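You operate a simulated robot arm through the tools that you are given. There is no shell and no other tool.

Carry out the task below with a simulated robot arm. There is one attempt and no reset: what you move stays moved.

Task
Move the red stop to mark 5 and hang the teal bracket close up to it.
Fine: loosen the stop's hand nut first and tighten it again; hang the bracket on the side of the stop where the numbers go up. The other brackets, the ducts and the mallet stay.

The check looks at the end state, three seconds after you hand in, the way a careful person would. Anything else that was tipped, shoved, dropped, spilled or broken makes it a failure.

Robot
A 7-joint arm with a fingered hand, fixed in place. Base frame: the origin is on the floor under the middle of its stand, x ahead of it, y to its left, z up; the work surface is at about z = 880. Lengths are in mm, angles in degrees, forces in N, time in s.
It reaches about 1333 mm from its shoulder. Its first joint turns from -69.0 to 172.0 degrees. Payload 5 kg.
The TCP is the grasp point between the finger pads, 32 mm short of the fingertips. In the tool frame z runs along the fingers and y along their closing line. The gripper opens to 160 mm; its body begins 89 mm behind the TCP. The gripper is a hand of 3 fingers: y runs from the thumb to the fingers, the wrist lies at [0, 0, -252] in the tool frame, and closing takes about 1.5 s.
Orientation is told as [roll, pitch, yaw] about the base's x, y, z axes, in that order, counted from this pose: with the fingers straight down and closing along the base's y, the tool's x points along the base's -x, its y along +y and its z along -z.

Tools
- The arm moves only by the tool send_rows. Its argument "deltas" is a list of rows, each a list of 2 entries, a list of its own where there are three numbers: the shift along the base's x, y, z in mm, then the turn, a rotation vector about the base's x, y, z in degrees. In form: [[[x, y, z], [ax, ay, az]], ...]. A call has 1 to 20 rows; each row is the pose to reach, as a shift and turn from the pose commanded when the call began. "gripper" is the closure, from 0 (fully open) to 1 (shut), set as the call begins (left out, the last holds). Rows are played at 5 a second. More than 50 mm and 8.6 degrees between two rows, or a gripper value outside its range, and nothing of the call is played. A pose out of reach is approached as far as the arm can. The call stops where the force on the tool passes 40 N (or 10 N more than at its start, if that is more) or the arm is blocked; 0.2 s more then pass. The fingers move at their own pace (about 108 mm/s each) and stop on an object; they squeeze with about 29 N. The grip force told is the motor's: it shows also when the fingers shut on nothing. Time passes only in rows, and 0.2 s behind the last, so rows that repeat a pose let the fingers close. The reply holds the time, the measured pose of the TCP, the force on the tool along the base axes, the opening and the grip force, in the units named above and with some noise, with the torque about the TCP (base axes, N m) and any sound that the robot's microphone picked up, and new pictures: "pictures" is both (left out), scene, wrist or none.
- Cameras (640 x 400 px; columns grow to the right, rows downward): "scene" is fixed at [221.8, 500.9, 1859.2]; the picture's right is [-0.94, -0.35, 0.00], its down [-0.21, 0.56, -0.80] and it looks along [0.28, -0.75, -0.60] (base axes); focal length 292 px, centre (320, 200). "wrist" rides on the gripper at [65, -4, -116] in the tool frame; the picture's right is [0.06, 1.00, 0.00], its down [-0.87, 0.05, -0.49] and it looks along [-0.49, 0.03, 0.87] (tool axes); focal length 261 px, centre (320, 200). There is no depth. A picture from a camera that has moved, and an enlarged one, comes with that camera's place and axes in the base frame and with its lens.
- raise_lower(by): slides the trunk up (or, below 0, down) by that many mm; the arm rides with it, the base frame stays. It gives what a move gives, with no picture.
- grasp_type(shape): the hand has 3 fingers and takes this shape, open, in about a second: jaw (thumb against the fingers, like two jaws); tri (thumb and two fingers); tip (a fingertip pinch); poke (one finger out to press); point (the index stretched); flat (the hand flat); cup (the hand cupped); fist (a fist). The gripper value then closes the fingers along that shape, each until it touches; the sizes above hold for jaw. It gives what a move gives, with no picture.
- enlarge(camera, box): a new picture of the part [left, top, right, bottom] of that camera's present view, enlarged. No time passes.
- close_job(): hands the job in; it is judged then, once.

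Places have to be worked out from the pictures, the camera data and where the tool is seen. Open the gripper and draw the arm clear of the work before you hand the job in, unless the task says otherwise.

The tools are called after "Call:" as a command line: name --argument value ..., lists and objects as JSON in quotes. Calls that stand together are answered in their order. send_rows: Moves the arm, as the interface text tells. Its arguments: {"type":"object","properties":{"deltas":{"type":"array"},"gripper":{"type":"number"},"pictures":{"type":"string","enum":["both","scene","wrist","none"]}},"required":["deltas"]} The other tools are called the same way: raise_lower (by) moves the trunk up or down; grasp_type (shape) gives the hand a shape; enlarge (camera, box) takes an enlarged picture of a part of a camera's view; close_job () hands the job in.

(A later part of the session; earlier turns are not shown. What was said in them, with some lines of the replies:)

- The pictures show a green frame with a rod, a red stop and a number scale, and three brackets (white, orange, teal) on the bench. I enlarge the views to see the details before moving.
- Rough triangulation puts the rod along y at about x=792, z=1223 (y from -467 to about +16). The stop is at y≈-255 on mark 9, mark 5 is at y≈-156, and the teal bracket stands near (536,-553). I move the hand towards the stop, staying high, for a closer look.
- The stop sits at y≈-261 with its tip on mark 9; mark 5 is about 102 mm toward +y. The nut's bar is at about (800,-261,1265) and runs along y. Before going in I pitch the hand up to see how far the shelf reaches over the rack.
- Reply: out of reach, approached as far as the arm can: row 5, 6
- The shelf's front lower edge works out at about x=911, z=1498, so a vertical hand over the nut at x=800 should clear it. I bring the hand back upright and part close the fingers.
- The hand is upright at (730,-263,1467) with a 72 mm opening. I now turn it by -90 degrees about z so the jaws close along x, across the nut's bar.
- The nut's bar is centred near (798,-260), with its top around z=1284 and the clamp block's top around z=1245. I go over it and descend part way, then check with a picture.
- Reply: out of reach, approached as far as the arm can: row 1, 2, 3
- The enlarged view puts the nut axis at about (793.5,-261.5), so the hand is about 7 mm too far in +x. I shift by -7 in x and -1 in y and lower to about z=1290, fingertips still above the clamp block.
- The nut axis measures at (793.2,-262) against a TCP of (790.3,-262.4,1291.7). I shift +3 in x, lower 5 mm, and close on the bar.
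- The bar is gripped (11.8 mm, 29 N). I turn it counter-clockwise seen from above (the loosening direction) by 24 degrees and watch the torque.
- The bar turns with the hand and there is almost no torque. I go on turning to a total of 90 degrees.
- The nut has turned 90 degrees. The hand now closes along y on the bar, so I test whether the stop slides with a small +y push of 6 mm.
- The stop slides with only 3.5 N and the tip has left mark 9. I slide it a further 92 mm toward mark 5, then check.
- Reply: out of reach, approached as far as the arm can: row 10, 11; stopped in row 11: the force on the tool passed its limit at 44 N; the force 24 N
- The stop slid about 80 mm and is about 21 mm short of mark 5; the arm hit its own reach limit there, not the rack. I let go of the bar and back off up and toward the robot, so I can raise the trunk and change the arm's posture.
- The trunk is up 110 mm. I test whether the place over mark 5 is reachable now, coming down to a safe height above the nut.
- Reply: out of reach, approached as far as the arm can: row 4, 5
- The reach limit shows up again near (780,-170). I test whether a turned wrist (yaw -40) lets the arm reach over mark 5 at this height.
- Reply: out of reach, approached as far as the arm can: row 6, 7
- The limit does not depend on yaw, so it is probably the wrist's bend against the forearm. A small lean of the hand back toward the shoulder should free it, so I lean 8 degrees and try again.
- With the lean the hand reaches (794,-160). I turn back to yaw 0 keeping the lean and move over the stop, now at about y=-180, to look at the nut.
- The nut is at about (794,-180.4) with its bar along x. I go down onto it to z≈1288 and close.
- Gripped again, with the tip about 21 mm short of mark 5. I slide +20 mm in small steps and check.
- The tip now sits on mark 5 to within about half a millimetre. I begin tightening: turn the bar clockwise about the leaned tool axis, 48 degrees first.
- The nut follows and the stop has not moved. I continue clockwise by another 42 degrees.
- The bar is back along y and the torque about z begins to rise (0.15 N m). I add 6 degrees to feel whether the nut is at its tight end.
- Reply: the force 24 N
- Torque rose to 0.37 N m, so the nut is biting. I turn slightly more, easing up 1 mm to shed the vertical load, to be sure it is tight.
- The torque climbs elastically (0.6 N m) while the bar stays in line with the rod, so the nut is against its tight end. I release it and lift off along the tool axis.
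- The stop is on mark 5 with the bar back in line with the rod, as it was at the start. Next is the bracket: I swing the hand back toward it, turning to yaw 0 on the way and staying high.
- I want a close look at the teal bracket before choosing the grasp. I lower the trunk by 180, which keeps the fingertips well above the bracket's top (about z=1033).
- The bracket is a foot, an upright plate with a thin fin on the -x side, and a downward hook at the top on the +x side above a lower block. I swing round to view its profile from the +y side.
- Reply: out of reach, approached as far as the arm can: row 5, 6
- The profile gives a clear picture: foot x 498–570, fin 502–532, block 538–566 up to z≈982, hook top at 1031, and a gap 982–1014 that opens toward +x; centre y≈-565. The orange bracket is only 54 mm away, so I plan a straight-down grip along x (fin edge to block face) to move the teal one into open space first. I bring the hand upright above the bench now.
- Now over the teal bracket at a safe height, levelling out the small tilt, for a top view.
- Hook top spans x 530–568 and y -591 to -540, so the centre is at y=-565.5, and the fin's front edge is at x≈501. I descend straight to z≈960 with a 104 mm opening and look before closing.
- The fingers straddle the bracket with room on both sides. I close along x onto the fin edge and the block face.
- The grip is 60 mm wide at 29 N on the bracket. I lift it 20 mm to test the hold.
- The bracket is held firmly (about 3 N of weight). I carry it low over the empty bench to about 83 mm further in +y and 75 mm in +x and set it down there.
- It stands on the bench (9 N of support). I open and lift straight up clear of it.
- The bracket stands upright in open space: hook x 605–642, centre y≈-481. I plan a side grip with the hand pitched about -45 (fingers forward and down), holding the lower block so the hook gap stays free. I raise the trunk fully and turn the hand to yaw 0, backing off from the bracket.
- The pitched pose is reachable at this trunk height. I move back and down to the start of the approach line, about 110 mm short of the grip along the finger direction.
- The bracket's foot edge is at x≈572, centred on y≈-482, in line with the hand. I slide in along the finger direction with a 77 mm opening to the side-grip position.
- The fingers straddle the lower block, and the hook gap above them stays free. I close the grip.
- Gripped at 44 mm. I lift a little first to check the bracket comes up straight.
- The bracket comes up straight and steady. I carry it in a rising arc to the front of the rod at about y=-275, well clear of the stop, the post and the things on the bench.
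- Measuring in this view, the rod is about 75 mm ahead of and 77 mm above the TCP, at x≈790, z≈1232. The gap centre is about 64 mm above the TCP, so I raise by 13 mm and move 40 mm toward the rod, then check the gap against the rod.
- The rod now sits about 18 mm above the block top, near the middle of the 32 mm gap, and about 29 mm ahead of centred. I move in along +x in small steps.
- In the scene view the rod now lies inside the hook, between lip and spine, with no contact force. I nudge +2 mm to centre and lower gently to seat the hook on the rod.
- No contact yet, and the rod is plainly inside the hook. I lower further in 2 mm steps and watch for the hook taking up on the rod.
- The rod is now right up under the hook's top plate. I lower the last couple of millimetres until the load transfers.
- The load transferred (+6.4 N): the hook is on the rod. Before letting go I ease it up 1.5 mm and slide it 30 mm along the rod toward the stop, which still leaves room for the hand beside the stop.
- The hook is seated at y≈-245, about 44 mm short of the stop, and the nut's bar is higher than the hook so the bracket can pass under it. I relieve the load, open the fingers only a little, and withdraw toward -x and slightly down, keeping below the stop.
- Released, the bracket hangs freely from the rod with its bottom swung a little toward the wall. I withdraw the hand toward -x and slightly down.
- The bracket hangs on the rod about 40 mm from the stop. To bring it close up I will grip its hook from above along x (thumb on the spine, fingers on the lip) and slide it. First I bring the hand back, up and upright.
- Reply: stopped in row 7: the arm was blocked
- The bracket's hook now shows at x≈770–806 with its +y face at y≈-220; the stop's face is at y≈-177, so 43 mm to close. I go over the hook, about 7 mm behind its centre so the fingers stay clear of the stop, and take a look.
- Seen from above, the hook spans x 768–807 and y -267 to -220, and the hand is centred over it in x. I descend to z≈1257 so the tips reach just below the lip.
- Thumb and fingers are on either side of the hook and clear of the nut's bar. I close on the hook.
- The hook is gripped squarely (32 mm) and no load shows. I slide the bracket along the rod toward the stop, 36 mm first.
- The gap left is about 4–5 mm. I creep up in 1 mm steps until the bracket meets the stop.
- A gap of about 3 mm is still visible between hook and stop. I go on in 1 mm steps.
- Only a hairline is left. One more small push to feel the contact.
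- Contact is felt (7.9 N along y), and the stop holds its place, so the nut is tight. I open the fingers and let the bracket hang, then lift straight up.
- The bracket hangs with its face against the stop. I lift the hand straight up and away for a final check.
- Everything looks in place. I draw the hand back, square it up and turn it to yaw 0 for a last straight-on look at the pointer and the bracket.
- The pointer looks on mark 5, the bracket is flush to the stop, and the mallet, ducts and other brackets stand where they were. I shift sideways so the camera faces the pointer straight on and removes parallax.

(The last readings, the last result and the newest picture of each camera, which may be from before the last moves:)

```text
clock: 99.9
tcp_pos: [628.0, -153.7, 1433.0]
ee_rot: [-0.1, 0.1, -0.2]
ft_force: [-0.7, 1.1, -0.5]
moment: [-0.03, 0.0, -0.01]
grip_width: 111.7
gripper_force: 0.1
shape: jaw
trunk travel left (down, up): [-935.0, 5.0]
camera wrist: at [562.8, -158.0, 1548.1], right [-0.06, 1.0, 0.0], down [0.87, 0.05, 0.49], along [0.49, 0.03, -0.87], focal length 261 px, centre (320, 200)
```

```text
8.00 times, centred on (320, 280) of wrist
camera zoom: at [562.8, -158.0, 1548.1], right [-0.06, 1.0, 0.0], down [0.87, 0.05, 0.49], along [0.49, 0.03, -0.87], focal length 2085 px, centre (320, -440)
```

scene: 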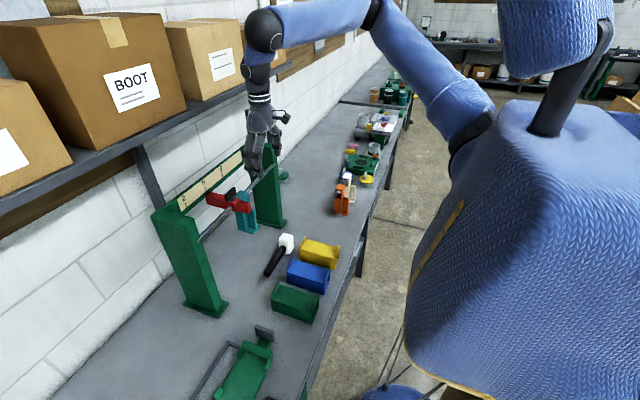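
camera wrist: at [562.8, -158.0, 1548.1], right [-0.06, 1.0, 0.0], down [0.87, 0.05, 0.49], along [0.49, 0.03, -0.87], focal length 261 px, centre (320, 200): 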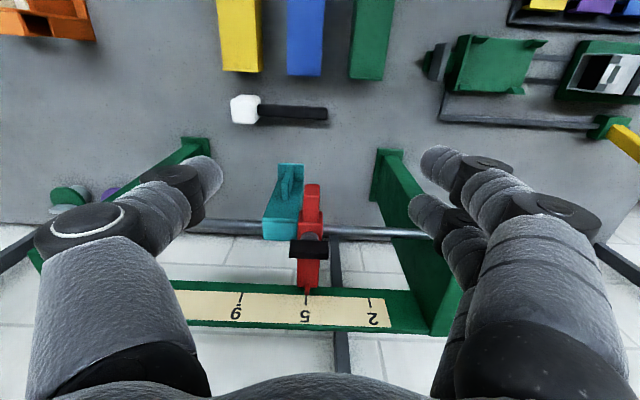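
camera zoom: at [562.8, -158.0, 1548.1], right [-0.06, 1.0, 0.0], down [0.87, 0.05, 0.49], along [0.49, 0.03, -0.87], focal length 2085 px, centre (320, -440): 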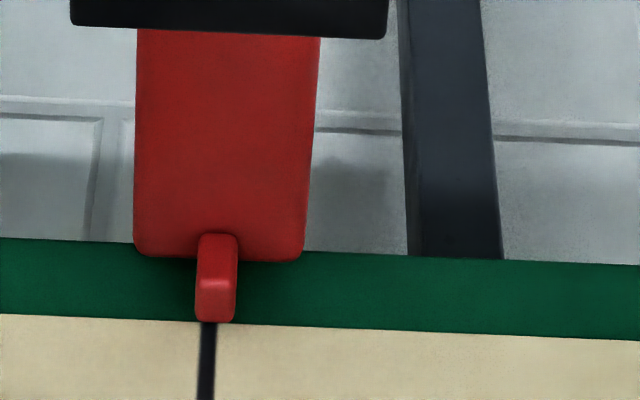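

Straight on, the tick lies within the pointer's width (about 1 mm off centre), and the bracket touches the stop's higher-number side. I open the gripper fully and draw the arm well clear.

Call:
send_rows --deltas '[[[-20, -10, 15], [0, 0, 0]], [[-40, -30, 30], [0, 0, 0]], [[-60, -60, 45], [0, 0, 0]], [[-75, -95, 60], [0, 0, 0]], [[-90, -130, 75], [0, 0, 0]], [[-100, -170, 90], [0, 0, 0]], [[-110, -210, 105], [0, 0, 0]], [[-118, -250, 120], [0, 0, 0]], [[-122, -290, 130], [0, 0, 0]]]' --gripper 0 --pictures "both"

Call:
enlarge --camera "scene" --box '[140, 130, 380, 320]'

Call:
enlarge --camera "scene" --box '[190, 160, 280, 240]'

```text
clock: 101.9
tcp_pos: [526.8, -425.5, 1547.1]
ee_rot: [0.0, 0.3, -0.2]
ft_force: [0.5, 0.0, -0.5]
moment: [0.02, 0.06, 0.01]
grip_width: 159.7
gripper_force: 0.0
shape: jaw
out of reach, approached as far as the arm can: row 9
trunk travel left (down, up): [-935.0, 5.0]
camera wrist: at [462.3, -429.9, 1662.7], right [-0.06, 1.0, 0.0], down [0.87, 0.05, 0.49], along [0.49, 0.03, -0.87], focal length 261 px, centre (320, 200)
```

scene: 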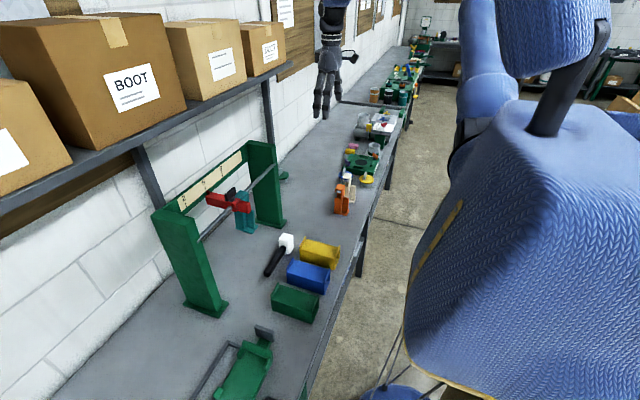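
wrist: 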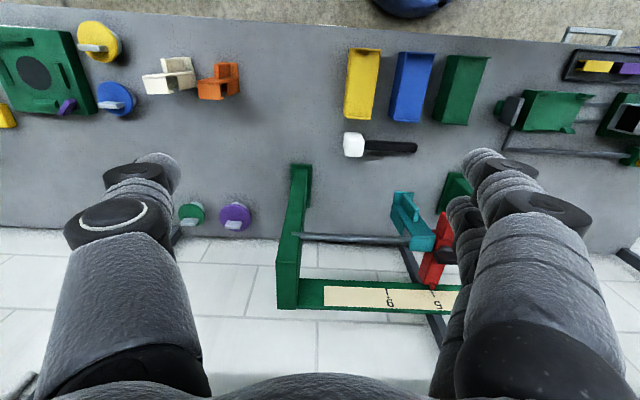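

```text
2.11 times, centred on (260, 225) of scene
camera zoom: at [221.8, 500.9, 1859.2], right [-0.94, -0.35, 0.0], down [-0.21, 0.56, -0.8], along [0.28, -0.75, -0.6], focal length 615 px, centre (446, 147)
```

zoom: 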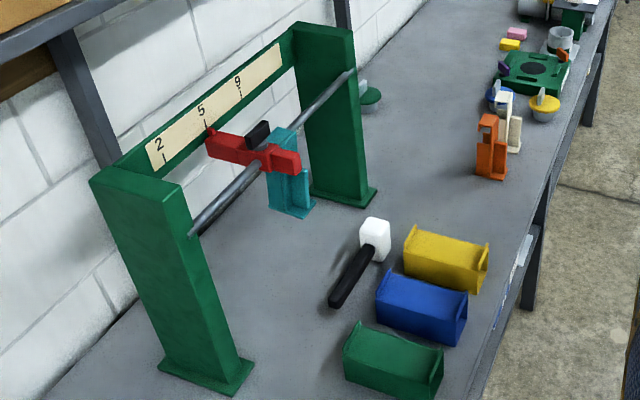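

```text
5.00 times, centred on (235, 200) of scene
camera zoom: at [221.8, 500.9, 1859.2], right [-0.94, -0.35, 0.0], down [-0.21, 0.56, -0.8], along [0.28, -0.75, -0.6], focal length 1460 px, centre (745, 200)
```

zoom: 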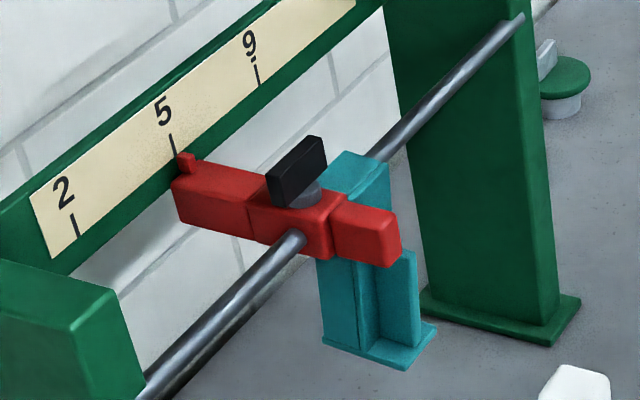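

The stop is on mark 5 with its nut tight, and the teal bracket hangs on the rod against the stop's higher-number side. Everything else is where it was, and the arm is clear with the gripper open, so I hand the job in.

Call:
close_job

```text
The job is handed in.
```

The red stop is at mark 5 with its nut tightened again, and the teal bracket hangs on the rod right up against it, on the side where the numbers go up. I handed the job in; no verdict has come back yet.

- **Stop:** its pointer is about 1 mm off the centre of the mark, toward mark 2, so the line still falls within the pointer's width. I turned the nut back until it stopped, and the stop did not visibly move when I pressed the bracket against it with about 8 N.
- **Bracket:** its face was touching the stop when I let go, and the last close view shows at most about 1 mm between them. I set the bracket down once on a clear part of the bench to get a better grip before hanging it.
- **Everything else:** the other brackets, the ducts and the mallet look unmoved in the final pictures. The arm is clear and the gripper is open.
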